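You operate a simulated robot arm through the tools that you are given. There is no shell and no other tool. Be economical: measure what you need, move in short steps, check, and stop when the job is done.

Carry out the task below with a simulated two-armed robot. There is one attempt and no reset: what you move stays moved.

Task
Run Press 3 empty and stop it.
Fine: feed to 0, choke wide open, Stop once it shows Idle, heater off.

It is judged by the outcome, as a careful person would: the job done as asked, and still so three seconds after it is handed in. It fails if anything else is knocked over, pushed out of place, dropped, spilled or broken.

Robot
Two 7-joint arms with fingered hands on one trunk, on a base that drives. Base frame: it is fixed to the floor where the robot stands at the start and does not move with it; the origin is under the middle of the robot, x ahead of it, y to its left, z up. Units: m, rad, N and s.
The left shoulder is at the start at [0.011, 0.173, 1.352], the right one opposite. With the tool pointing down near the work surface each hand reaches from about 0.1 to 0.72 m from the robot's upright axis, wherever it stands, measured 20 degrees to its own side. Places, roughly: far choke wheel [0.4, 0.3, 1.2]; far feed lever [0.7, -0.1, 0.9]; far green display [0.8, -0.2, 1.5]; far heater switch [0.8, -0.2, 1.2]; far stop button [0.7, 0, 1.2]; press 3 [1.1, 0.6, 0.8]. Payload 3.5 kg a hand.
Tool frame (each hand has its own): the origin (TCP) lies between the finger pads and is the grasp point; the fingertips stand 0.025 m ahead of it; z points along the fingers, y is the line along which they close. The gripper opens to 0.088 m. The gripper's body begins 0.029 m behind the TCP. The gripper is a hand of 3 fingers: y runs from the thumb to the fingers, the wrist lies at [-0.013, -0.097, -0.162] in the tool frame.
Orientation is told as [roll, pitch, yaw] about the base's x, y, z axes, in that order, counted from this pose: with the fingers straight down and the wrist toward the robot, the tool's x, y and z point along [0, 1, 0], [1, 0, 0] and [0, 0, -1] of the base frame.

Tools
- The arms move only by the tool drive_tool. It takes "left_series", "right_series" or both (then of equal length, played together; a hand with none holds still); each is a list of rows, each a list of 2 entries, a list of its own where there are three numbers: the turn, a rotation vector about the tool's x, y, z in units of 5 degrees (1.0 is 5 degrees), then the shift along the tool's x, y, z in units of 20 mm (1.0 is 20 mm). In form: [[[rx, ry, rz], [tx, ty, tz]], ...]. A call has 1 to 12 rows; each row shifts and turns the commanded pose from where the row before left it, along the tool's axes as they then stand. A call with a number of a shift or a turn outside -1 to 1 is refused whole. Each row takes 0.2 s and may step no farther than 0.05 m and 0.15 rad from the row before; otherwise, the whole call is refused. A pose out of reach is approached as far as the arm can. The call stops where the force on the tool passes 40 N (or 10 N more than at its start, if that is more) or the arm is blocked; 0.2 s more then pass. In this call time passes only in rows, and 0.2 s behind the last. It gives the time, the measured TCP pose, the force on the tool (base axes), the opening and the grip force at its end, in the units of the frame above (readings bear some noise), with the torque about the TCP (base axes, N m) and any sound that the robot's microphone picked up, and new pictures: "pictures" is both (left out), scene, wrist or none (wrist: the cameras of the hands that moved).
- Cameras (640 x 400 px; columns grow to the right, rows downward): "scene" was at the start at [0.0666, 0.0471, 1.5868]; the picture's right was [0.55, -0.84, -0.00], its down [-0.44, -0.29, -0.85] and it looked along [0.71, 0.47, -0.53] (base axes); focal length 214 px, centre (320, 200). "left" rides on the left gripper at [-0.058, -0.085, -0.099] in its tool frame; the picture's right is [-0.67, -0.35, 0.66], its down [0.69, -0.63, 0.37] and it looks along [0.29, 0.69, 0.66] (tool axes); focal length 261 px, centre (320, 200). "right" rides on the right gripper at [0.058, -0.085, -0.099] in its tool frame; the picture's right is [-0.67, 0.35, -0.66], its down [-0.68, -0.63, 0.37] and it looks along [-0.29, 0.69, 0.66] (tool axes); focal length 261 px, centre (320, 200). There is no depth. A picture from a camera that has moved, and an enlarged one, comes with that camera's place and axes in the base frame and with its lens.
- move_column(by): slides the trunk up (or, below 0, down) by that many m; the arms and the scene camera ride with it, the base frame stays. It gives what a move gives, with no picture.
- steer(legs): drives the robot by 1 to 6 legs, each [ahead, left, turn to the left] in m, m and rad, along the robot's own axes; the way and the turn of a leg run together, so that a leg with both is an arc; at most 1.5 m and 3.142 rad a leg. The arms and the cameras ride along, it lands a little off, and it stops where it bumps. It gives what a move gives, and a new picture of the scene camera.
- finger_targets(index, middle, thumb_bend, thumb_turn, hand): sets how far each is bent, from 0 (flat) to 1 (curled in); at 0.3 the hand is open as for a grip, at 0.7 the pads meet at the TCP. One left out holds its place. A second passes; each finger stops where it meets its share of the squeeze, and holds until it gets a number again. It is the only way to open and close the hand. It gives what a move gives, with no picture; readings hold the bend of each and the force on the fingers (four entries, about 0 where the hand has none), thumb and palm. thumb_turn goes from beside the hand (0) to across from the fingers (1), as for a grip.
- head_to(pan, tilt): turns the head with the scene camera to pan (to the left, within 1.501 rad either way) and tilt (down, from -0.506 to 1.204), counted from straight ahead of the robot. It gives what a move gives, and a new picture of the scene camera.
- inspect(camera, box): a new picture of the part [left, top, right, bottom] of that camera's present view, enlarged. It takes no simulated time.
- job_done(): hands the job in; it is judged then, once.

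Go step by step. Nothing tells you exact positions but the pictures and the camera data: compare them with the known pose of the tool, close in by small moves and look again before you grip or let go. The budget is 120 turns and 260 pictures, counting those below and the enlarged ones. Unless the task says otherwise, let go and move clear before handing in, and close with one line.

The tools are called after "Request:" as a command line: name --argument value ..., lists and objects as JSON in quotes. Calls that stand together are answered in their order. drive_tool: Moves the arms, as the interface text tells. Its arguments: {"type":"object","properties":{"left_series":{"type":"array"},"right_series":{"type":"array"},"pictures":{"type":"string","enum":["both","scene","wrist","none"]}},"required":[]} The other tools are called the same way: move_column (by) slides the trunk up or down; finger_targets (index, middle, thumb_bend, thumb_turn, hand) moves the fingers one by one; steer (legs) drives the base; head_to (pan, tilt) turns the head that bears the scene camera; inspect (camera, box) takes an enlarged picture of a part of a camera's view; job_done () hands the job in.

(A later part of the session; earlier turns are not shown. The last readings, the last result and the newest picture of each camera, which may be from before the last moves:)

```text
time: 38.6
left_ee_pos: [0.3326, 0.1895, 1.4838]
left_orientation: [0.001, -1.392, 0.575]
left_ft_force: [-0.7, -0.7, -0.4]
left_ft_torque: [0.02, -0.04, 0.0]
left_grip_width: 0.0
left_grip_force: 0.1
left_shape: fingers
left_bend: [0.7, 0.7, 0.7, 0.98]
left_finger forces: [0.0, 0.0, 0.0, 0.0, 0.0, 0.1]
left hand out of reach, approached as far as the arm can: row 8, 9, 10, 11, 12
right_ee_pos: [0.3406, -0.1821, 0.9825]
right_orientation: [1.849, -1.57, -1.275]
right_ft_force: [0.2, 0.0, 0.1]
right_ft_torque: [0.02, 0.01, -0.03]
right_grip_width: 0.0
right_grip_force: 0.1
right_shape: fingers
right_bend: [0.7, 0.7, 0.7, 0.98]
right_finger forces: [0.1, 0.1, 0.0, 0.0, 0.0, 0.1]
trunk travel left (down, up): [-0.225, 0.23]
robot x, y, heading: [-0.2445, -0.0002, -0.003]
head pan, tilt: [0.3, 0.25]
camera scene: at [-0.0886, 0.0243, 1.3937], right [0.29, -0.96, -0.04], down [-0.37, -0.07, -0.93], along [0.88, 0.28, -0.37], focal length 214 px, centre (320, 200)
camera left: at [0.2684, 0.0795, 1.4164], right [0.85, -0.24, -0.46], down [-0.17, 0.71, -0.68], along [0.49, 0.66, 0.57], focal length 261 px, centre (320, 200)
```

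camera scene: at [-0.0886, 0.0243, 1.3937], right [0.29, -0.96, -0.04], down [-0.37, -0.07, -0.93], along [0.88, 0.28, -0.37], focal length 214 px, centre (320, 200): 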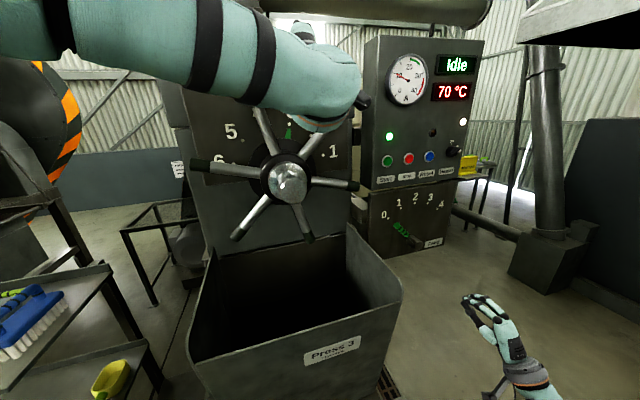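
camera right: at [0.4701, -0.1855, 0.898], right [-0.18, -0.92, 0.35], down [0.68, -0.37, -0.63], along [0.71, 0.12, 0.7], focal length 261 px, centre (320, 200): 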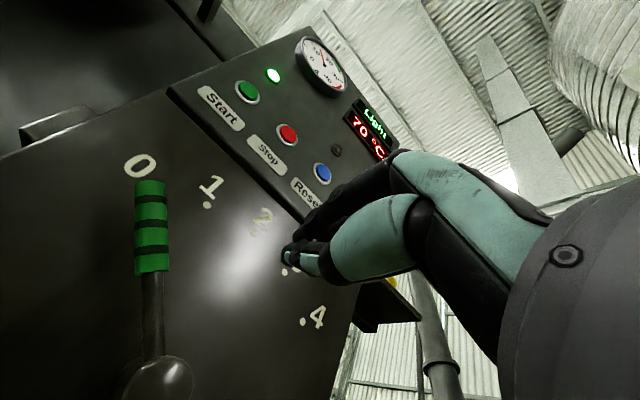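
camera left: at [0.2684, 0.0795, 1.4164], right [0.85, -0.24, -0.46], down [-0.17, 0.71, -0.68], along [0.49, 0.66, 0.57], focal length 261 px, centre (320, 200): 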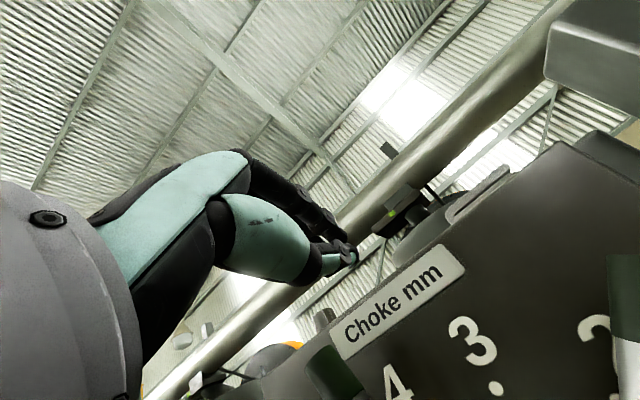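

It already shows "Idle", but the choke still has to be opened before stopping. The left hand sits slightly off its command; I move it left and down in front of the spoke plane and check.

Request:
drive_tool --left_series '[[[0, 0, 0], [0.9, -0.1, -0.3]], [[0, 0, 0], [0.9, -0.3, -0.3]], [[0, 0, 0], [0.9, -0.7, 0]], [[0, 0, 0], [0.9, -0.9, 0]], [[0, 0, 0], [0.9, -0.9, 0]], [[0, 0, 0], [0.9, -0.9, 0]], [[0, 0, 0], [0.9, -0.9, 0]], [[0, 0, 0], [0.9, -0.9, 0]]]'

```text
time: 40.4
left_ee_pos: [0.328, 0.1778, 1.4676]
left_orientation: [-0.001, -1.389, 0.579]
left_ft_force: [-0.5, -0.2, -0.6]
left_ft_torque: [0.03, -0.02, 0.05]
left_grip_width: 0.0
left_grip_force: 0.1
left_shape: fingers
left_bend: [0.7, 0.7, 0.7, 0.98]
left_finger forces: [0.0, 0.1, 0.1, 0.0, 0.0, 0.0]
left hand out of reach, approached as far as the arm can: row 1, 2, 3, 4, 5, 6, 7, 8
right_ee_pos: [0.339, -0.1818, 0.9828]
right_orientation: [2.21, -1.568, -1.636]
right_ft_force: [0.5, 0.0, 0.8]
right_ft_torque: [0.02, 0.01, 0.0]
right_grip_width: 0.0002
right_grip_force: 0.0
right_shape: fingers
right_bend: [0.7, 0.7, 0.7, 0.98]
right_finger forces: [0.0, 0.0, 0.0, 0.0, 0.0, 0.0]
trunk travel left (down, up): [-0.225, 0.23]
robot x, y, heading: [-0.2456, 0.0009, -0.001]
head pan, tilt: [0.3, 0.25]
camera scene: at [-0.0892, 0.0255, 1.3938], right [0.29, -0.96, -0.04], down [-0.37, -0.07, -0.93], along [0.88, 0.28, -0.37], focal length 214 px, centre (320, 200)
camera left: at [0.2638, 0.0679, 1.4016], right [0.85, -0.24, -0.46], down [-0.17, 0.71, -0.69], along [0.49, 0.66, 0.56], focal length 261 px, centre (320, 200)
```

scene: 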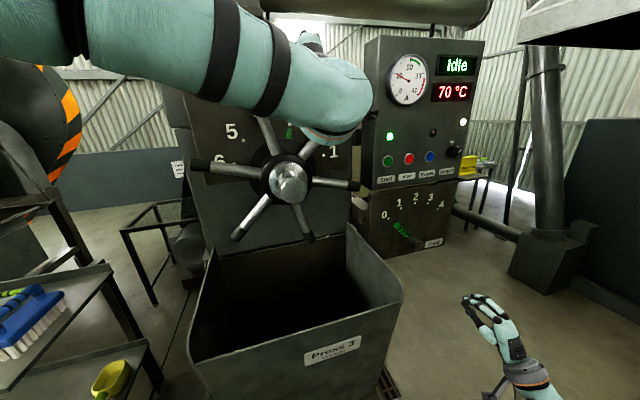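
left: 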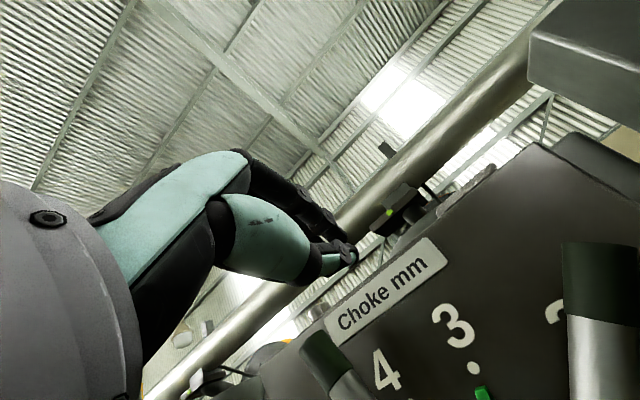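

The left arm hits a joint limit in this outward yaw, while the right arm handles it well. I fold the left hand back to fingers-down and use the right hand on the right side of the wheel instead (pushing spokes upward).

Request:
drive_tool --left_series '[[[1, 0, 0], [0, 0, 0]], [[1, 0, 0], [0, 0, 0]], [[1, 0, 0], [0, 0, 0]], [[1, 0, 0], [0, 0, 0]], [[1, 0, 0], [0, 0, 0]], [[1, 0, 0], [0, 0, 0]], [[1, 0, 0], [0, 0, 0]], [[1, 0, 0], [0, 0, 0]], [[1, 0, 0], [0, 0, 0]], [[1, 0, 0], [0, 0, 0]], [[1, 0, 0], [0, 0, 0]], [[1, 0, 0], [0, 0, 0]]]' --pictures "scene"

```text
time: 43.0
left_ee_pos: [0.3284, 0.1781, 1.47]
left_orientation: [-0.002, -0.347, 0.573]
left_ft_force: [0.4, 0.1, -0.5]
left_ft_torque: [-0.01, 0.03, -0.06]
left_grip_width: 0.0
left_grip_force: 0.0
left_shape: fingers
left_bend: [0.7, 0.7, 0.7, 0.98]
left_finger forces: [0.1, 0.0, 0.1, 0.1, 0.1, 0.1]
right_ee_pos: [0.3402, -0.181, 0.9815]
right_orientation: [1.596, -1.571, -1.024]
right_ft_force: [0.5, 0.1, 0.6]
right_ft_torque: [-0.02, 0.02, -0.02]
right_grip_width: 0.0
right_grip_force: 0.1
right_shape: fingers
right_bend: [0.7, 0.7, 0.7, 0.98]
right_finger forces: [0.1, 0.0, 0.0, 0.0, 0.0, 0.0]
trunk travel left (down, up): [-0.225, 0.23]
robot x, y, heading: [-0.2479, 0.0012, -0.003]
head pan, tilt: [0.3, 0.25]
camera scene: at [-0.0886, 0.0254, 1.3937], right [0.29, -0.96, -0.04], down [-0.37, -0.07, -0.93], along [0.88, 0.28, -0.37], focal length 214 px, centre (320, 200)
```

scene: 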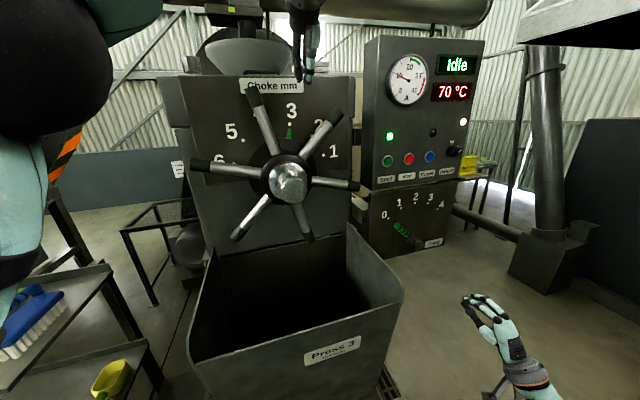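

Now I move the left hand back clear while bringing the right hand in front of the right-hand spoke, below it.

Request:
drive_tool --left_series '[[[1, 0, 0], [0, -0.3, -0.3]], [[1, 0, 0], [0, -0.3, -0.3]], [[1, 0, 0], [0, -0.3, -0.3]], [[1, 0, 0], [0, -0.3, 0]], [[0, 0, 0.946], [0.3, -0.9, 0]], [[0, 0, 0.946], [0.3, -0.9, 0]], [[0, 0, 0.946], [0.3, -0.9, 0]], [[0, 0, 0.946], [0.3, -0.9, 0]], [[0, 0, 0.946], [0.5, -0.5, 0]], [[0, 0, 0.946], [0.9, 0, 0]], [[0, 0, 0.946], [0.9, 0, 0]]]' --right_series '[[[0, 0, 0], [0.918, 0.836, 0.836]], [[0, 0, 0], [0.918, 0.836, 0.836]], [[0, 0, 0], [0.918, 0.836, 0.836]], [[0, 0, 0], [0.918, 0.836, 0.836]], [[0, 0, 0], [0.918, 0.836, 0.836]], [[0, 0, 0], [0.918, 0.836, 0.836]], [[0, 0, 0], [0.918, 0.836, 0.836]], [[0, 0, 0], [0.918, 0.836, 0.836]], [[0, 0, 0], [0.918, 0.764, 0.836]], [[0, 0, 0], [0.918, 0.5, 0.836]], [[0, 0, 0], [0.918, 0.3, 0.836]]]'

```text
time: 45.4
left_ee_pos: [0.1884, 0.1681, 1.4446]
left_orientation: [-0.002, -0.001, 0.162]
left_ft_force: [-0.4, 0.6, 0.4]
left_ft_torque: [-0.01, -0.03, 0.01]
left_grip_width: 0.0
left_grip_force: 0.1
left_shape: fingers
left_bend: [0.7, 0.7, 0.7, 0.98]
left_finger forces: [0.0, 0.0, 0.0, 0.1, 0.0, 0.1]
left hand out of reach, approached as far as the arm can: row 2, 3, 4, 10, 11
right_ee_pos: [0.3867, 0.0863, 1.1462]
right_orientation: [-1.397, -1.57, 1.969]
right_ft_force: [-0.5, -0.3, 0.0]
right_ft_torque: [0.0, 0.02, 0.01]
right_grip_width: 0.0
right_grip_force: 0.1
right_shape: fingers
right_bend: [0.7, 0.7, 0.7, 0.98]
right_finger forces: [0.0, 0.0, 0.0, 0.1, 0.1, 0.0]
trunk travel left (down, up): [-0.225, 0.23]
robot x, y, heading: [-0.2488, -0.0021, -0.002]
head pan, tilt: [0.3, 0.25]
camera scene: at [-0.0893, 0.0266, 1.3938], right [0.29, -0.96, -0.04], down [-0.37, -0.07, -0.93], along [0.88, 0.28, -0.37], focal length 214 px, centre (320, 200)
camera right: at [0.2707, 0.0818, 1.0614], right [-0.19, -0.92, 0.35], down [0.68, -0.38, -0.63], along [0.71, 0.12, 0.69], focal length 261 px, centre (320, 200)
camera left: at [0.1129, 0.0986, 1.5437], right [-0.24, -0.72, -0.65], down [-0.73, 0.57, -0.37], along [0.64, 0.39, -0.66], focal length 261 px, centre (320, 200)
```

scene: 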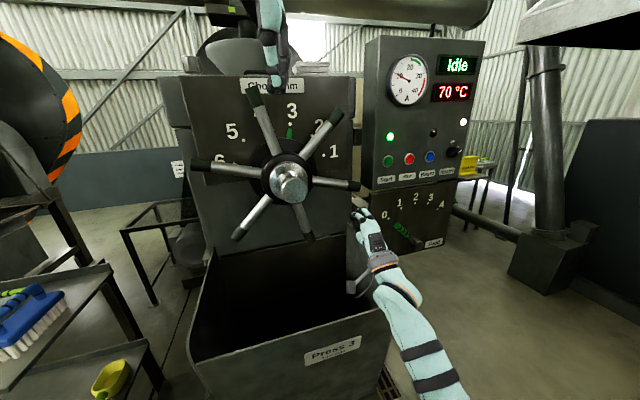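
right: 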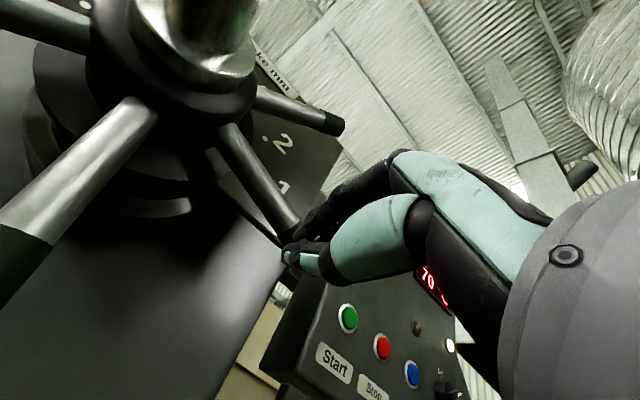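
left: 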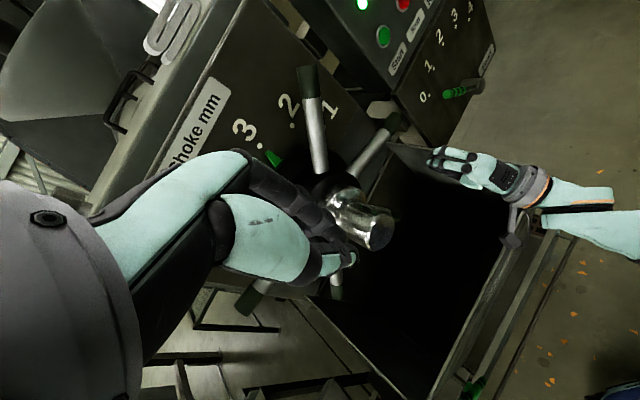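

The right fingers sit below the right-hand spoke. I push in between the spokes and press the spoke upward along its arc.

Request:
drive_tool --right_series '[[[0, 0, 0], [0, 0, 1]], [[0, 0, 0], [0, 0, 1]], [[0, 0, 0], [0, 0, 1]], [[0, 0, 0], [0, 0, 1]], [[0, 0, 0], [0.2, 0.78, 0.1]], [[0, 0, 0], [0.2, 0.78, 0.1]], [[0, 0, 0], [-0.28, 0.65, 0]], [[0, 0, 0], [-0.28, 0.65, 0]], [[0, 0, 0], [-0.15, 0.7, 0]], [[0, 0, 0], [-0.15, 0.7, 0]]]'

```text
time: 47.6
left_ee_pos: [0.1887, 0.1676, 1.4458]
left_orientation: [-0.002, 0.001, 0.163]
left_ft_force: [0.1, 0.8, -0.4]
left_ft_torque: [0.01, -0.02, -0.02]
left_grip_width: 0.0001
left_grip_force: 0.0
left_shape: fingers
left_bend: [0.7, 0.7, 0.7, 0.98]
left_finger forces: [0.0, 0.0, 0.0, 0.0, 0.0, 0.1]
right_ee_pos: [0.4587, 0.1251, 1.2325]
right_orientation: [2.065, -1.569, -1.492]
right_ft_force: [-1.0, 0.1, -1.6]
right_ft_torque: [0.02, -0.02, 0.02]
right_grip_width: 0.0
right_grip_force: 0.9
right_shape: fingers
right_bend: [0.7, 0.7, 0.7, 0.98]
right_finger forces: [0.0, 1.4, 0.1, 0.1, 0.0, 0.0]
trunk travel left (down, up): [-0.225, 0.23]
robot x, y, heading: [-0.2495, -0.0014, -0.005]
head pan, tilt: [0.3, 0.25]
camera scene: at [-0.0893, 0.0257, 1.3938], right [0.29, -0.96, -0.04], down [-0.37, -0.07, -0.93], along [0.88, 0.28, -0.37], focal length 214 px, centre (320, 200)
camera right: at [0.3429, 0.1189, 1.1469], right [-0.19, -0.92, 0.35], down [0.68, -0.38, -0.63], along [0.71, 0.12, 0.69], focal length 261 px, centre (320, 200)
```

scene: 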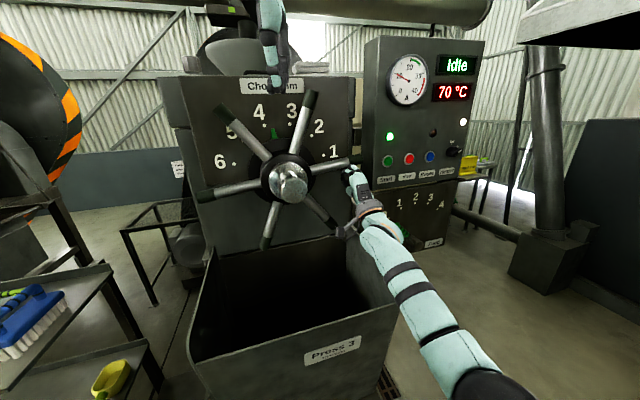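
right: 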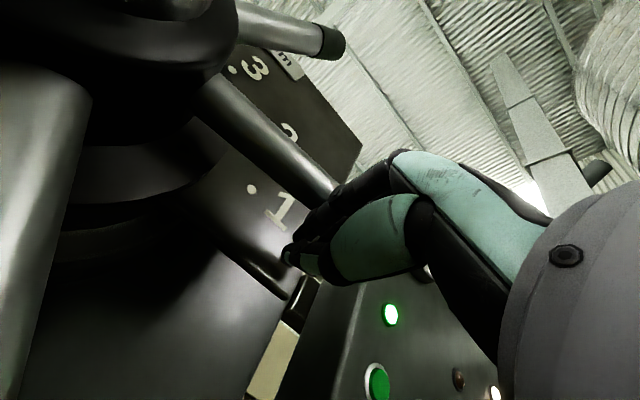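

The wheel turns easily and the pointer follows toward 4. I continue the stroke.

Request:
drive_tool --right_series '[[[0, 0, 0], [-0.12, 0.69, 0]], [[0, 0, 0], [-0.12, 0.69, 0]], [[0, 0, 0], [0.1, 0.7, 0]], [[0, 0, 0], [0.1, 0.7, 0]], [[0, 0, 0], [0.2, 0.7, 0]], [[0, 0, 0], [0.2, 0.7, 0]], [[0, 0, 0], [0.32, 0.62, 0]], [[0, 0, 0], [0.32, 0.62, 0]], [[0, 0, 0], [0.42, 0.58, 0]], [[0, 0, 0], [0.42, 0.58, 0]]]'

```text
time: 49.8
left_ee_pos: [0.1885, 0.1689, 1.4464]
left_orientation: [0.0, 0.001, 0.161]
left_ft_force: [0.2, 0.1, 0.0]
left_ft_torque: [-0.04, 0.02, 0.03]
left_grip_width: 0.0002
left_grip_force: 0.0
left_shape: fingers
left_bend: [0.7, 0.7, 0.7, 0.98]
left_finger forces: [0.0, 0.1, 0.0, 0.0, 0.0, 0.1]
right_ee_pos: [0.4413, 0.1561, 1.3637]
right_orientation: [-2.0, -1.571, 2.572]
right_ft_force: [1.0, -0.9, -0.4]
right_ft_torque: [-0.03, -0.01, 0.01]
right_grip_width: 0.0001
right_grip_force: 0.2
right_shape: fingers
right_bend: [0.7, 0.7, 0.7, 0.98]
right_finger forces: [1.2, 0.1, 0.0, 0.0, 0.1, 0.0]
trunk travel left (down, up): [-0.225, 0.23]
robot x, y, heading: [-0.2472, 0.0, -0.006]
head pan, tilt: [0.3, 0.25]
camera scene: at [-0.0893, 0.0259, 1.3938], right [0.29, -0.96, -0.04], down [-0.37, -0.07, -0.93], along [0.88, 0.28, -0.37], focal length 214 px, centre (320, 200)
camera right: at [0.3247, 0.1511, 1.2797], right [-0.19, -0.92, 0.35], down [0.68, -0.38, -0.63], along [0.71, 0.12, 0.69], focal length 261 px, centre (320, 200)
```

scene: 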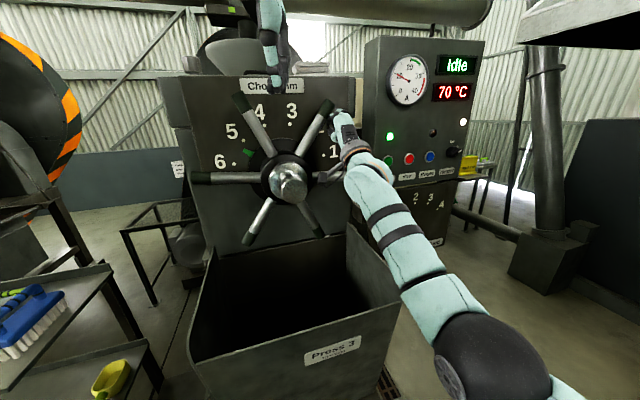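
right: 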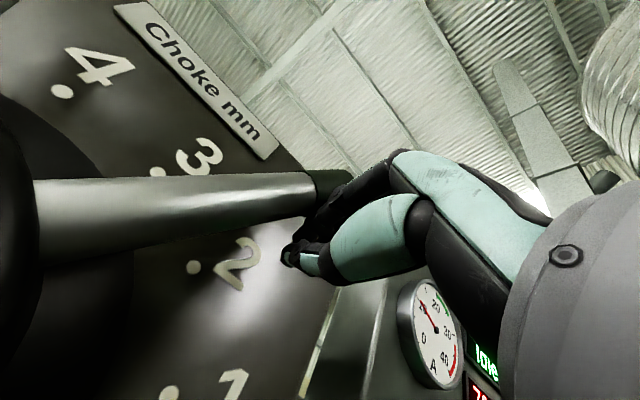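

The pointer is now near 5. I withdraw and take the next spoke from below for the rest.

Request:
drive_tool --right_series '[[[0, 0, 0], [-0.4, -0.4, -0.3]], [[0, 0, 0], [-0.4, 0, -1]], [[0, 0, 0], [0, 0, -1]], [[0, 0, 0], [0, 0, -1]], [[0, 0, 0], [0, 0, -1]], [[0, 0, 0], [0, -1, 0]], [[0, 0, 0], [0, -1, 0]], [[0, 0, 0], [0, -1, 0]], [[0, 0, 0], [0, -1, 0]], [[0, 0, 0], [0, -1, 0]], [[0, 0, 0], [0, -1, 0]], [[0, 0, 0], [0, -1, 0]]]' --pictures "none"

Request:
drive_tool --right_series '[[[0, 0, 0], [0, -1, 0]], [[0, 0, 0], [0, -1, 0]], [[0, 0, 0], [0, -1, 0]], [[0, 0, 0], [0, -0.2, 0]]]'

Request:
inspect --camera "scene" --box '[170, 70, 380, 260]'

```text
time: 52.4
left_ee_pos: [0.1882, 0.1671, 1.4456]
left_orientation: [-0.001, 0.001, 0.164]
left_ft_force: [0.6, 0.2, -0.1]
left_ft_torque: [-0.04, 0.01, -0.03]
left_grip_width: 0.0002
left_grip_force: 0.0
left_shape: fingers
left_bend: [0.7, 0.7, 0.7, 0.98]
left_finger forces: [0.0, 0.0, 0.0, 0.0, 0.0, 0.1]
right_ee_pos: [0.3734, 0.0974, 1.2174]
right_orientation: [2.476, -1.572, -1.906]
right_ft_force: [0.2, 0.1, 1.0]
right_ft_torque: [-0.01, 0.02, 0.04]
right_grip_width: 0.0
right_grip_force: 0.1
right_shape: fingers
right_bend: [0.7, 0.7, 0.7, 0.98]
right_finger forces: [0.0, 0.0, 0.0, 0.0, 0.0, 0.2]
trunk travel left (down, up): [-0.225, 0.23]
robot x, y, heading: [-0.2461, 0.0015, -0.004]
head pan, tilt: [0.3, 0.25]
```

```text
time: 53.4
left_ee_pos: [0.1881, 0.1684, 1.4446]
left_orientation: [0.001, -0.002, 0.164]
left_ft_force: [1.0, 0.8, 0.2]
left_ft_torque: [-0.03, -0.01, -0.01]
left_grip_width: 0.0
left_grip_force: 0.1
left_shape: fingers
left_bend: [0.7, 0.7, 0.7, 0.98]
left_finger forces: [0.1, 0.0, 0.0, 0.0, 0.1, 0.1]
right_ee_pos: [0.3755, 0.0992, 1.1538]
right_orientation: [2.907, -1.568, -2.332]
right_ft_force: [-0.5, 1.2, 0.6]
right_ft_torque: [0.05, 0.01, 0.0]
right_grip_width: 0.0
right_grip_force: 0.0
right_shape: fingers
right_bend: [0.7, 0.7, 0.7, 0.98]
right_finger forces: [0.0, 0.0, 0.1, 0.0, 0.1, 0.0]
trunk travel left (down, up): [-0.225, 0.23]
robot x, y, heading: [-0.2475, 0.0015, -0.001]
head pan, tilt: [0.3, 0.25]
camera scene: at [-0.0892, 0.0257, 1.3938], right [0.29, -0.96, -0.04], down [-0.37, -0.07, -0.93], along [0.88, 0.28, -0.37], focal length 214 px, centre (320, 200)
camera right: at [0.2595, 0.0928, 1.0683], right [-0.19, -0.92, 0.35], down [0.68, -0.38, -0.63], along [0.71, 0.12, 0.69], focal length 261 px, centre (320, 200)
```

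scene: 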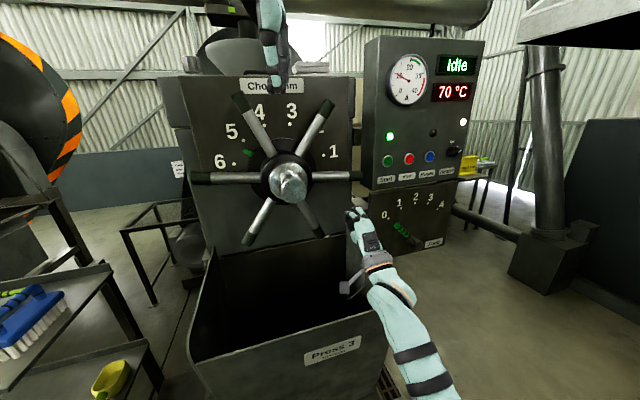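
right: 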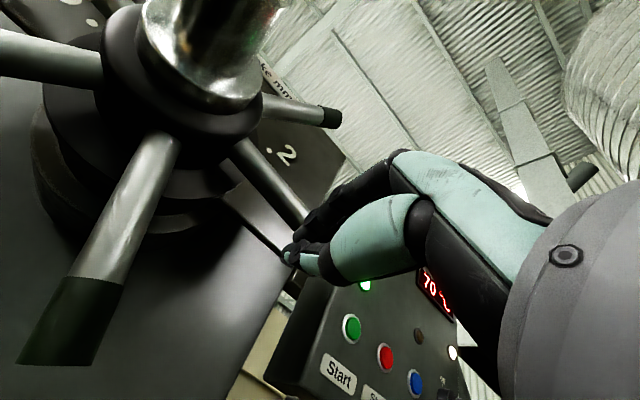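

```text
2.11 times, centred on (275, 165) of scene
camera zoom: at [-0.0892, 0.0257, 1.3938], right [0.29, -0.96, -0.04], down [-0.37, -0.07, -0.93], along [0.88, 0.28, -0.37], focal length 452 px, centre (415, 274)
```

zoom: 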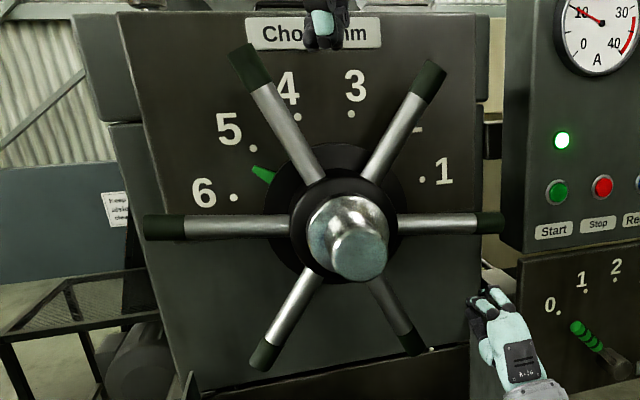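

Pointer is between 5 and 6. I repeat the stroke on the next spoke until it meets the end.

Request:
drive_tool --right_series '[[[0, 0, 0], [0, 0, 1]], [[0, 0, 0], [0, 0, 1]], [[0, 0, 0], [0, 0, 1]], [[0, 0, 0], [0, 0, 1]], [[0, 0, 0], [-0.22, 0.58, 0.2]], [[0, 0, 0], [-0.22, 0.58, 0]], [[0, 0, 0], [-0.28, 0.65, 0]], [[0, 0, 0], [-0.28, 0.65, 0]], [[0, 0, 0], [-0.15, 0.7, 0]], [[0, 0, 0], [-0.15, 0.7, 0]], [[0, 0, 0], [-0.12, 0.69, 0]]]' --pictures "scene"

Request:
inspect --camera "scene" --box '[170, 70, 380, 260]'

```text
time: 55.8
left_ee_pos: [0.1874, 0.1667, 1.445]
left_orientation: [-0.001, 0.001, 0.162]
left_ft_force: [0.2, 0.1, -0.7]
left_ft_torque: [0.02, 0.0, -0.01]
left_grip_width: 0.0
left_grip_force: 0.2
left_shape: fingers
left_bend: [0.7, 0.7, 0.7, 0.98]
left_finger forces: [0.0, 0.0, 0.0, 0.1, 0.0, 0.0]
right_ee_pos: [0.4638, 0.1178, 1.2428]
right_orientation: [1.554, -1.571, -0.979]
right_ft_force: [-0.4, -0.5, -0.5]
right_ft_torque: [0.03, 0.01, 0.0]
right_grip_width: 0.0
right_grip_force: 0.7
right_shape: fingers
right_bend: [0.7, 0.7, 0.7, 0.98]
right_finger forces: [0.0, 1.3, 0.1, 0.0, 0.1, 0.1]
trunk travel left (down, up): [-0.225, 0.23]
robot x, y, heading: [-0.2464, 0.0033, -0.002]
head pan, tilt: [0.3, 0.25]
camera scene: at [-0.0893, 0.0256, 1.3938], right [0.29, -0.96, -0.04], down [-0.37, -0.07, -0.93], along [0.88, 0.28, -0.37], focal length 214 px, centre (320, 200)
```

scene: 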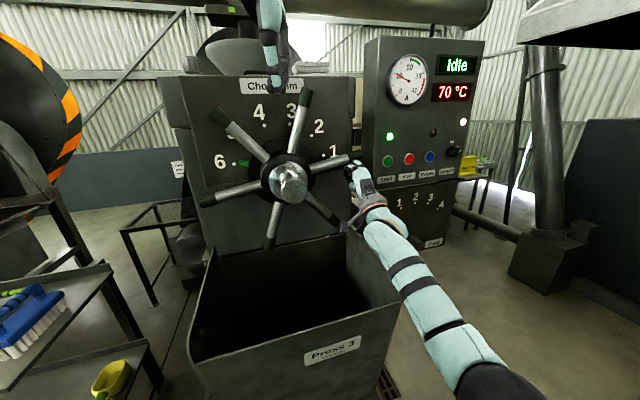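

```text
2.11 times, centred on (275, 165) of scene
camera zoom: at [-0.0893, 0.0256, 1.3938], right [0.29, -0.96, -0.04], down [-0.37, -0.07, -0.93], along [0.88, 0.28, -0.37], focal length 452 px, centre (415, 274)
```

zoom: 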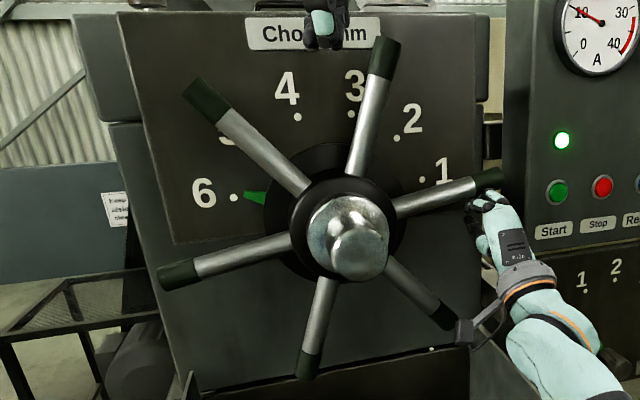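

The pointer is on 6. I nudge slightly further to feel whether it is at its end stop.

Request:
drive_tool --right_series '[[[0, 0, 0], [0, 0.35, 0]]]' --pictures "none"

Request:
inspect --camera "scene" --box '[170, 110, 310, 210]'

```text
time: 56.2
left_ee_pos: [0.1875, 0.1665, 1.4455]
left_orientation: [0.001, -0.001, 0.162]
left_ft_force: [-0.6, 0.5, 0.0]
left_ft_torque: [0.0, -0.04, 0.0]
left_grip_width: 0.0
left_grip_force: 0.1
left_shape: fingers
left_bend: [0.7, 0.7, 0.7, 0.98]
left_finger forces: [0.0, 0.0, 0.0, 0.0, 0.0, 0.0]
right_ee_pos: [0.4622, 0.1177, 1.2508]
right_orientation: [2.3, -1.57, -1.727]
right_ft_force: [0.2, -0.5, -1.0]
right_ft_torque: [-0.02, 0.02, 0.02]
right_grip_width: 0.0
right_grip_force: 0.6
right_shape: fingers
right_bend: [0.7, 0.7, 0.7, 0.98]
right_finger forces: [0.0, 0.7, 0.0, 0.1, 0.1, 0.0]
trunk travel left (down, up): [-0.225, 0.23]
robot x, y, heading: [-0.2475, -0.0005, -0.005]
head pan, tilt: [0.3, 0.25]
```

```text
4.00 times, centred on (240, 160) of scene
camera zoom: at [-0.0892, 0.0258, 1.3938], right [0.29, -0.96, -0.04], down [-0.37, -0.07, -0.93], along [0.88, 0.28, -0.37], focal length 858 px, centre (640, 360)
```

zoom: 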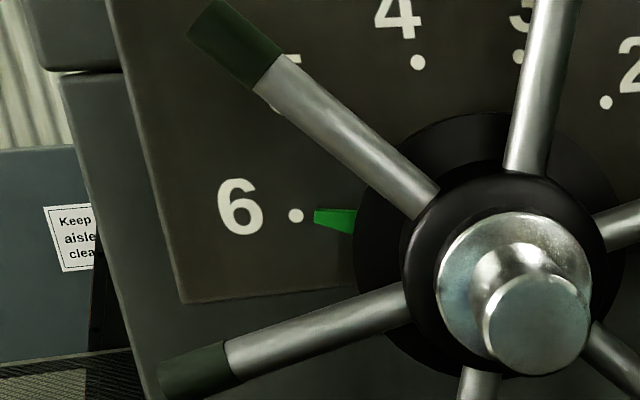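

Pointer is aligned with the 6 dot. One more tiny nudge to check for the stop.

Request:
drive_tool --right_series '[[[0, 0, 0], [0.05, 0.25, 0]]]' --pictures "none"

Request:
inspect --camera "scene" --box '[170, 110, 310, 210]'

```text
time: 56.6
left_ee_pos: [0.1891, 0.1669, 1.4461]
left_orientation: [0.0, 0.0, 0.163]
left_ft_force: [0.0, -0.5, -1.4]
left_ft_torque: [0.0, 0.02, 0.0]
left_grip_width: 0.0
left_grip_force: 0.1
left_shape: fingers
left_bend: [0.7, 0.7, 0.7, 0.98]
left_finger forces: [0.0, 0.1, 0.0, 0.1, 0.0, 0.0]
right_ee_pos: [0.4636, 0.1196, 1.2562]
right_orientation: [1.537, -1.57, -0.965]
right_ft_force: [0.3, -0.3, -1.6]
right_ft_torque: [-0.01, 0.02, -0.05]
right_grip_width: 0.0001
right_grip_force: 0.6
right_shape: fingers
right_bend: [0.7, 0.7, 0.7, 0.98]
right_finger forces: [0.0, 1.0, 0.1, 0.1, 0.1, 0.0]
trunk travel left (down, up): [-0.225, 0.23]
robot x, y, heading: [-0.245, 0.0004, -0.003]
head pan, tilt: [0.3, 0.25]
```

```text
4.00 times, centred on (240, 160) of scene
camera zoom: at [-0.0891, 0.0256, 1.3938], right [0.29, -0.96, -0.04], down [-0.37, -0.07, -0.93], along [0.88, 0.28, -0.37], focal length 858 px, centre (640, 360)
```

zoom: 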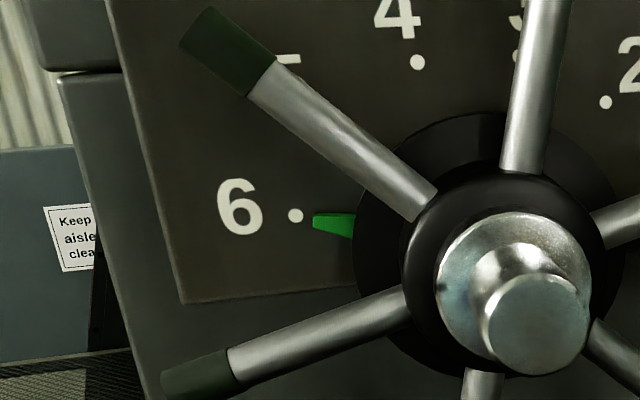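

It still turns without resistance; I push a bit more to see if there is a stop.

Request:
drive_tool --right_series '[[[0, 0, 0], [0.05, 0.3, 0]]]' --pictures "none"

Request:
inspect --camera "scene" --box '[170, 110, 310, 210]'

```text
time: 57.0
left_ee_pos: [0.189, 0.1672, 1.4455]
left_orientation: [0.0, 0.0, 0.161]
left_ft_force: [-0.6, -0.2, -0.7]
left_ft_torque: [0.01, 0.0, -0.01]
left_grip_width: 0.0
left_grip_force: 0.0
left_shape: fingers
left_bend: [0.7, 0.7, 0.7, 0.98]
left_finger forces: [0.1, 0.1, 0.0, 0.1, 0.0, 0.0]
right_ee_pos: [0.4612, 0.1201, 1.26]
right_orientation: [1.366, -1.569, -0.792]
right_ft_force: [-4.8, -5.6, -7.1]
right_ft_torque: [0.15, -0.04, -0.01]
right_grip_width: 0.0001
right_grip_force: 4.9
right_shape: fingers
right_bend: [0.7, 0.71, 0.7, 0.98]
right_finger forces: [0.6, 8.9, 0.1, 0.0, 0.1, 0.0]
trunk travel left (down, up): [-0.225, 0.23]
robot x, y, heading: [-0.2479, 0.0033, -0.007]
head pan, tilt: [0.3, 0.25]
```

```text
4.00 times, centred on (240, 160) of scene
camera zoom: at [-0.089, 0.0244, 1.3936], right [0.29, -0.96, -0.04], down [-0.37, -0.07, -0.93], along [0.88, 0.28, -0.37], focal length 858 px, centre (640, 360)
```

zoom: 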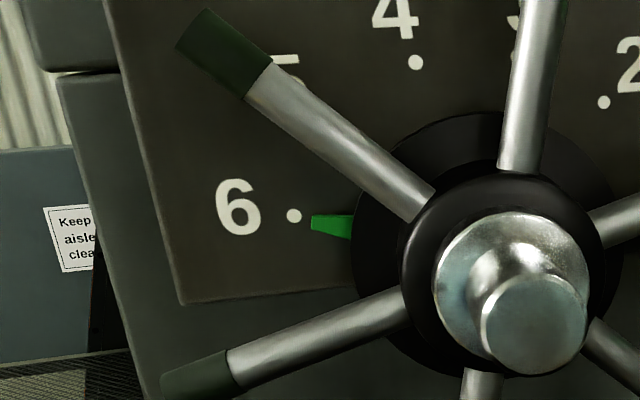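

The wheel met its end stop with the pointer on 6: choke wide open. I withdraw the right hand toward me and to the right, and pull the left hand back a little.

Request:
drive_tool --right_series '[[[0, 0, 0], [0, -0.8, -0.2]], [[0, 0, 0], [-0.2, 0, -1]], [[0, 0, 0], [0, 0, -1]], [[0, 0, 0], [0, 0, -1]], [[0, 0, 0], [0, 0, -1]], [[0, 0, 0], [0, 0, -1]], [[0, 0, 0], [0, 0, -1]], [[0, 0, 0], [-1, 0, 0]], [[0, 0, 0], [-1, 0, 0]], [[0, 0, 0], [-1, 0, 0]], [[0, 0, 0], [-1, 0, 0]], [[0, 0, 0], [-1, 0, 0]]]' --left_series '[[[0, 0, 0], [0, 0, 0]], [[0, 0, 0], [0, -0.6, 0]], [[0, 0, 0], [0, -0.6, 0]], [[0, 0, 0], [0, -0.6, 0]], [[0, 0, 0], [0, -0.6, 0]], [[0, 0, 0], [0, -0.6, 0]], [[0, 0, 0], [0, 0, 0]], [[0, 0, 0], [0, 0, 0]], [[0, 0, 0], [0, 0, 0]], [[0, 0, 0], [0, 0, 0]], [[0, 0, 0], [0, 0, 0]], [[0, 0, 0], [0, 0, 0]]]' --pictures "none"

Request:
drive_tool --right_series '[[[0, 0, 0], [-1, 0, 0]], [[0, 0, 0], [-1, 0, 0]], [[0, 0, 0], [-1, 0, 0]], [[0, 0, 0], [-1, 0, 0]], [[0, 0, 0], [-1, 0, 0]]]' --pictures "none"

Request:
move_column --by 0.1

Request:
drive_tool --right_series '[[[0, 0, 0], [0, 0, 0]]]' --pictures "scene"

```text
time: 59.6
left_ee_pos: [0.1291, 0.1565, 1.4456]
left_orientation: [0.0, -0.001, 0.163]
left_ft_force: [-0.2, -0.4, 0.1]
left_ft_torque: [0.02, 0.04, 0.0]
left_grip_width: 0.0003
left_grip_force: 0.3
left_shape: fingers
left_bend: [0.7, 0.7, 0.7, 0.98]
left_finger forces: [0.1, 0.1, 0.0, 0.1, 0.1, 0.0]
right_ee_pos: [0.4147, -0.0356, 1.2447]
right_orientation: [1.577, -1.569, -1.004]
right_ft_force: [-0.2, 0.2, 0.0]
right_ft_torque: [-0.04, 0.01, -0.02]
right_grip_width: 0.0002
right_grip_force: 0.1
right_shape: fingers
right_bend: [0.7, 0.7, 0.7, 0.98]
right_finger forces: [0.0, 0.1, 0.0, 0.0, 0.1, 0.0]
trunk travel left (down, up): [-0.225, 0.23]
robot x, y, heading: [-0.2498, 0.0034, -0.001]
head pan, tilt: [0.3, 0.25]
```

```text
time: 60.8
left_ee_pos: [0.129, 0.1559, 1.4446]
left_orientation: [0.0, -0.001, 0.162]
left_ft_force: [0.2, -1.2, 0.5]
left_ft_torque: [0.02, -0.02, 0.02]
left_grip_width: 0.0
left_grip_force: 0.1
left_shape: fingers
left_bend: [0.7, 0.7, 0.7, 0.98]
left_finger forces: [0.1, 0.1, 0.0, 0.0, 0.0, 0.0]
right_ee_pos: [0.4695, -0.119, 1.2433]
right_orientation: [1.838, -1.571, -1.267]
right_ft_force: [-0.6, 0.6, -0.5]
right_ft_torque: [-0.03, 0.0, 0.0]
right_grip_width: 0.0
right_grip_force: 0.1
right_shape: fingers
right_bend: [0.7, 0.7, 0.7, 0.98]
right_finger forces: [0.0, 0.0, 0.1, 0.0, 0.0, 0.0]
trunk travel left (down, up): [-0.225, 0.23]
robot x, y, heading: [-0.2475, -0.0034, -0.003]
head pan, tilt: [0.3, 0.25]
```

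```text
time: 62.1
left_ee_pos: [0.1305, 0.1573, 1.5444]
left_orientation: [0.0, 0.001, 0.162]
left_ft_force: [0.2, 0.7, -0.7]
left_ft_torque: [-0.02, 0.0, 0.02]
left_grip_width: 0.0
left_grip_force: 0.0
left_shape: fingers
left_bend: [0.7, 0.7, 0.7, 0.98]
left_finger forces: [0.0, 0.0, 0.1, 0.1, 0.1, 0.0]
right_ee_pos: [0.4688, -0.1198, 1.3452]
right_orientation: [2.181, -1.569, -1.609]
right_ft_force: [-0.1, -0.3, -0.8]
right_ft_torque: [0.01, -0.02, 0.0]
right_grip_width: 0.0
right_grip_force: 0.0
right_shape: fingers
right_bend: [0.7, 0.7, 0.7, 0.98]
right_finger forces: [0.0, 0.0, 0.1, 0.0, 0.0, 0.0]
trunk travel left (down, up): [-0.325, 0.13]
robot x, y, heading: [-0.2502, -0.0001, -0.006]
head pan, tilt: [0.3, 0.25]
```

```text
time: 62.5
left_ee_pos: [0.129, 0.1569, 1.5439]
left_orientation: [0.001, -0.001, 0.162]
left_ft_force: [0.2, -0.5, -0.4]
left_ft_torque: [-0.03, 0.02, 0.01]
left_grip_width: 0.0001
left_grip_force: 0.0
left_shape: fingers
left_bend: [0.7, 0.7, 0.7, 0.98]
left_finger forces: [0.0, 0.0, 0.0, 0.0, 0.0, 0.0]
right_ee_pos: [0.4668, -0.1178, 1.345]
right_orientation: [2.801, -1.572, -2.228]
right_ft_force: [-0.1, -0.9, -0.5]
right_ft_torque: [0.02, 0.03, 0.01]
right_grip_width: 0.0
right_grip_force: 0.1
right_shape: fingers
right_bend: [0.7, 0.7, 0.7, 0.98]
right_finger forces: [0.1, 0.0, 0.0, 0.1, 0.0, 0.1]
trunk travel left (down, up): [-0.325, 0.13]
robot x, y, heading: [-0.2445, -0.0012, -0.004]
head pan, tilt: [0.3, 0.25]
camera scene: at [-0.1415, 0.0258, 1.5081], right [0.29, -0.96, -0.01], down [-0.28, -0.07, -0.96], along [0.91, 0.28, -0.29], focal length 214 px, centre (320, 200)
```

scene: 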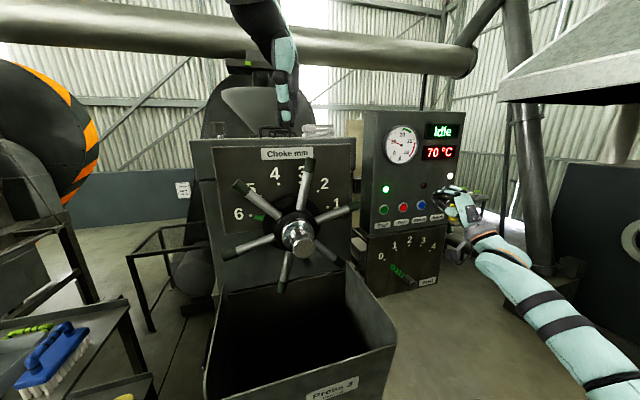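

Hands are clear; I drive ahead 0.2 m and 0.08 m right toward the panel.

Request:
steer --legs '[[0.2, -0.08, 0]]'

Request:
inspect --camera "right" --box '[0, 0, 640, 400]'

```text
time: 64.2
left_ee_pos: [0.3298, 0.0777, 1.5469]
left_orientation: [-0.002, -0.002, 0.165]
left_ft_force: [-0.7, -0.4, -0.3]
left_ft_torque: [-0.03, 0.0, 0.02]
left_grip_width: 0.0002
left_grip_force: 0.1
left_shape: fingers
left_bend: [0.7, 0.7, 0.7, 0.98]
left_finger forces: [0.0, 0.0, 0.0, 0.0, 0.0, 0.0]
right_ee_pos: [0.6693, -0.1956, 1.3477]
right_orientation: [-2.45, -1.57, 3.027]
right_ft_force: [-0.6, -0.2, 0.1]
right_ft_torque: [0.02, 0.01, 0.0]
right_grip_width: 0.0
right_grip_force: 0.0
right_shape: fingers
right_bend: [0.7, 0.7, 0.7, 0.98]
right_finger forces: [0.0, 0.0, 0.1, 0.1, 0.0, 0.1]
trunk travel left (down, up): [-0.325, 0.13]
robot x, y, heading: [-0.0448, -0.0826, 0.001]
head pan, tilt: [0.3, 0.25]
camera scene: at [0.0601, -0.0533, 1.5084], right [0.29, -0.96, -0.01], down [-0.28, -0.07, -0.96], along [0.91, 0.29, -0.29], focal length 214 px, centre (320, 200)
```

scene: 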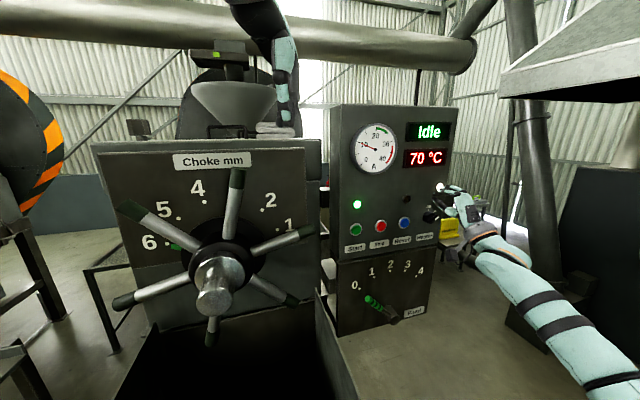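

```text
1.00 times, centred on (320, 200) of right (not enlarged: the box is as wide or as high as the picture)
camera zoom: at [0.554, -0.2014, 1.262], right [-0.19, -0.92, 0.35], down [0.68, -0.38, -0.63], along [0.71, 0.12, 0.7], focal length 261 px, centre (320, 200)
```

zoom: 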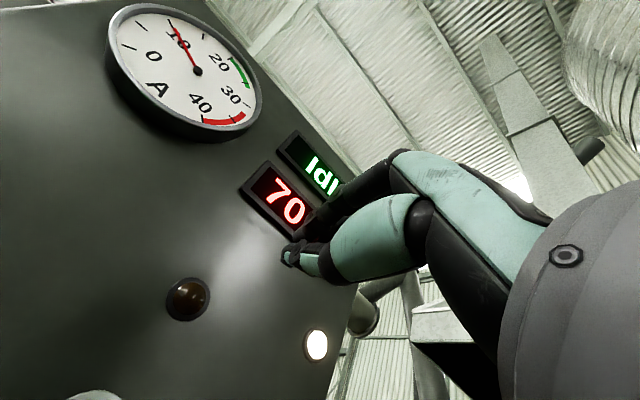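

Stop button re-fixes at [0.711,-0.049,1.227]. I bring the closed fingertips in front of it.

Request:
drive_tool --right_series '[[[0, 0, 0], [0, 0, -1]], [[0, 0, 0], [0.835, -1, 0]], [[0, 0, 0], [0.835, -1, 0]], [[0, 0, 0], [0.835, -1, 0]], [[0, 0, 0], [0.835, -1, 0]], [[0, 0, 0], [0.835, -1, 0]], [[0, 0, 0], [0.835, -1, 0]], [[0, 0, 0], [0, 0, 1]], [[0, 0, 0], [0, 0, 1]], [[0, 0, 0], [0, 0, 1]]]'

Request:
inspect --camera "scene" --box '[320, 160, 480, 260]'

```text
time: 66.4
left_ee_pos: [0.3336, 0.0777, 1.5443]
left_orientation: [0.001, 0.0, 0.166]
left_ft_force: [-0.8, -0.4, 0.0]
left_ft_torque: [-0.04, 0.02, -0.02]
left_grip_width: 0.0
left_grip_force: 0.1
left_shape: fingers
left_bend: [0.7, 0.7, 0.7, 0.98]
left_finger forces: [0.1, 0.1, 0.1, 0.0, 0.0, 0.0]
right_ee_pos: [0.6535, -0.0875, 1.2249]
right_orientation: [-0.337, -1.571, 0.914]
right_ft_force: [-1.4, 0.0, 0.8]
right_ft_torque: [0.03, 0.0, 0.0]
right_grip_width: 0.0002
right_grip_force: 0.1
right_shape: fingers
right_bend: [0.7, 0.7, 0.7, 0.98]
right_finger forces: [0.1, 0.0, 0.0, 0.1, 0.0, 0.0]
trunk travel left (down, up): [-0.325, 0.13]
robot x, y, heading: [-0.0411, -0.0825, -0.005]
head pan, tilt: [0.3, 0.25]
camera scene: at [0.0634, -0.0538, 1.508], right [0.29, -0.96, -0.01], down [-0.28, -0.07, -0.96], along [0.91, 0.29, -0.29], focal length 214 px, centre (320, 200)
camera right: at [0.5373, -0.0947, 1.1406], right [-0.18, -0.92, 0.35], down [0.68, -0.38, -0.63], along [0.71, 0.12, 0.69], focal length 261 px, centre (320, 200)
```

scene: 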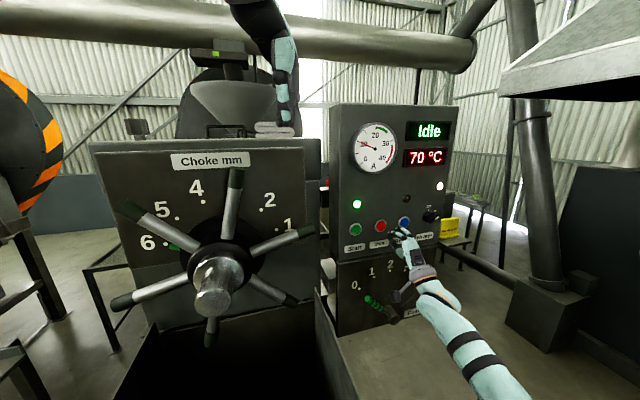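
right: 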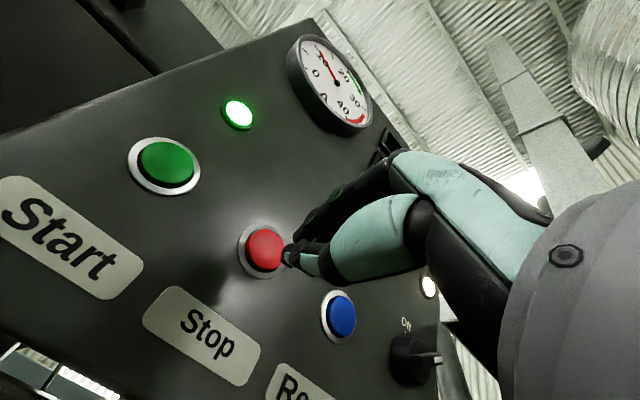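

```text
4.00 times, centred on (400, 210) of scene
camera zoom: at [0.0634, -0.0538, 1.508], right [0.29, -0.96, -0.01], down [-0.28, -0.07, -0.96], along [0.91, 0.29, -0.29], focal length 858 px, centre (0, 160)
```

zoom: 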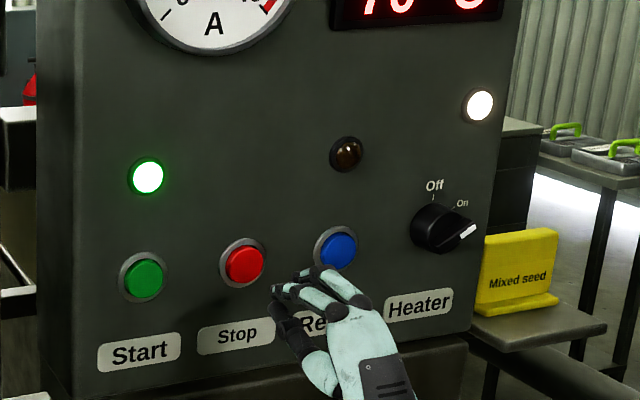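

Fingertips are aligned with the red button (raise about 8 mm); display still Idle. I press Stop.

Request:
drive_tool --right_series '[[[0, 0, 0], [0.1, 0.45, 0.8]], [[0, 0, 0], [0, 0, 0.7]], [[0, 0, 0], [0, 0, 0.4]], [[0, 0, 0], [0, 0, 0.3]]]'

```text
time: 67.4
left_ee_pos: [0.3309, 0.0767, 1.5443]
left_orientation: [0.001, -0.002, 0.168]
left_ft_force: [-0.3, -0.5, 0.1]
left_ft_torque: [0.03, -0.01, 0.0]
left_grip_width: 0.0001
left_grip_force: 0.1
left_shape: fingers
left_bend: [0.7, 0.7, 0.7, 0.98]
left_finger forces: [0.0, 0.1, 0.1, 0.0, 0.0, 0.0]
right_ee_pos: [0.6851, -0.0644, 1.2359]
right_orientation: [3.113, -1.569, -2.539]
right_ft_force: [-5.0, -3.2, -2.7]
right_ft_torque: [-0.06, 0.1, 0.09]
right_grip_width: 0.0001
right_grip_force: 4.0
right_shape: fingers
right_bend: [0.7, 0.7, 0.7, 0.98]
right_finger forces: [0.1, 0.0, 0.0, 0.0, 6.9, 0.1]
trunk travel left (down, up): [-0.325, 0.13]
robot x, y, heading: [-0.0431, -0.0795, 0.001]
head pan, tilt: [0.3, 0.25]
heard: click
camera scene: at [0.0607, -0.0556, 1.5083], right [0.29, -0.96, -0.01], down [-0.28, -0.07, -0.96], along [0.91, 0.29, -0.29], focal length 214 px, centre (320, 200)
camera right: at [0.5688, -0.0709, 1.1507], right [-0.19, -0.92, 0.35], down [0.68, -0.37, -0.63], along [0.71, 0.12, 0.7], focal length 261 px, centre (320, 200)
```

scene: 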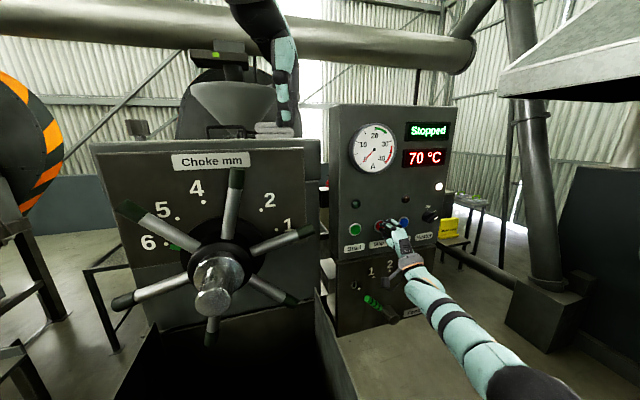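
right: 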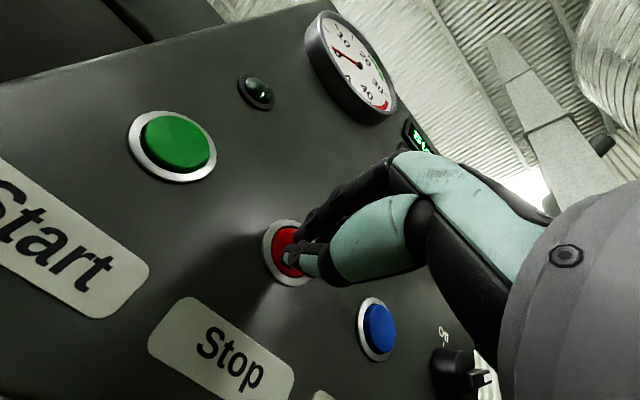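

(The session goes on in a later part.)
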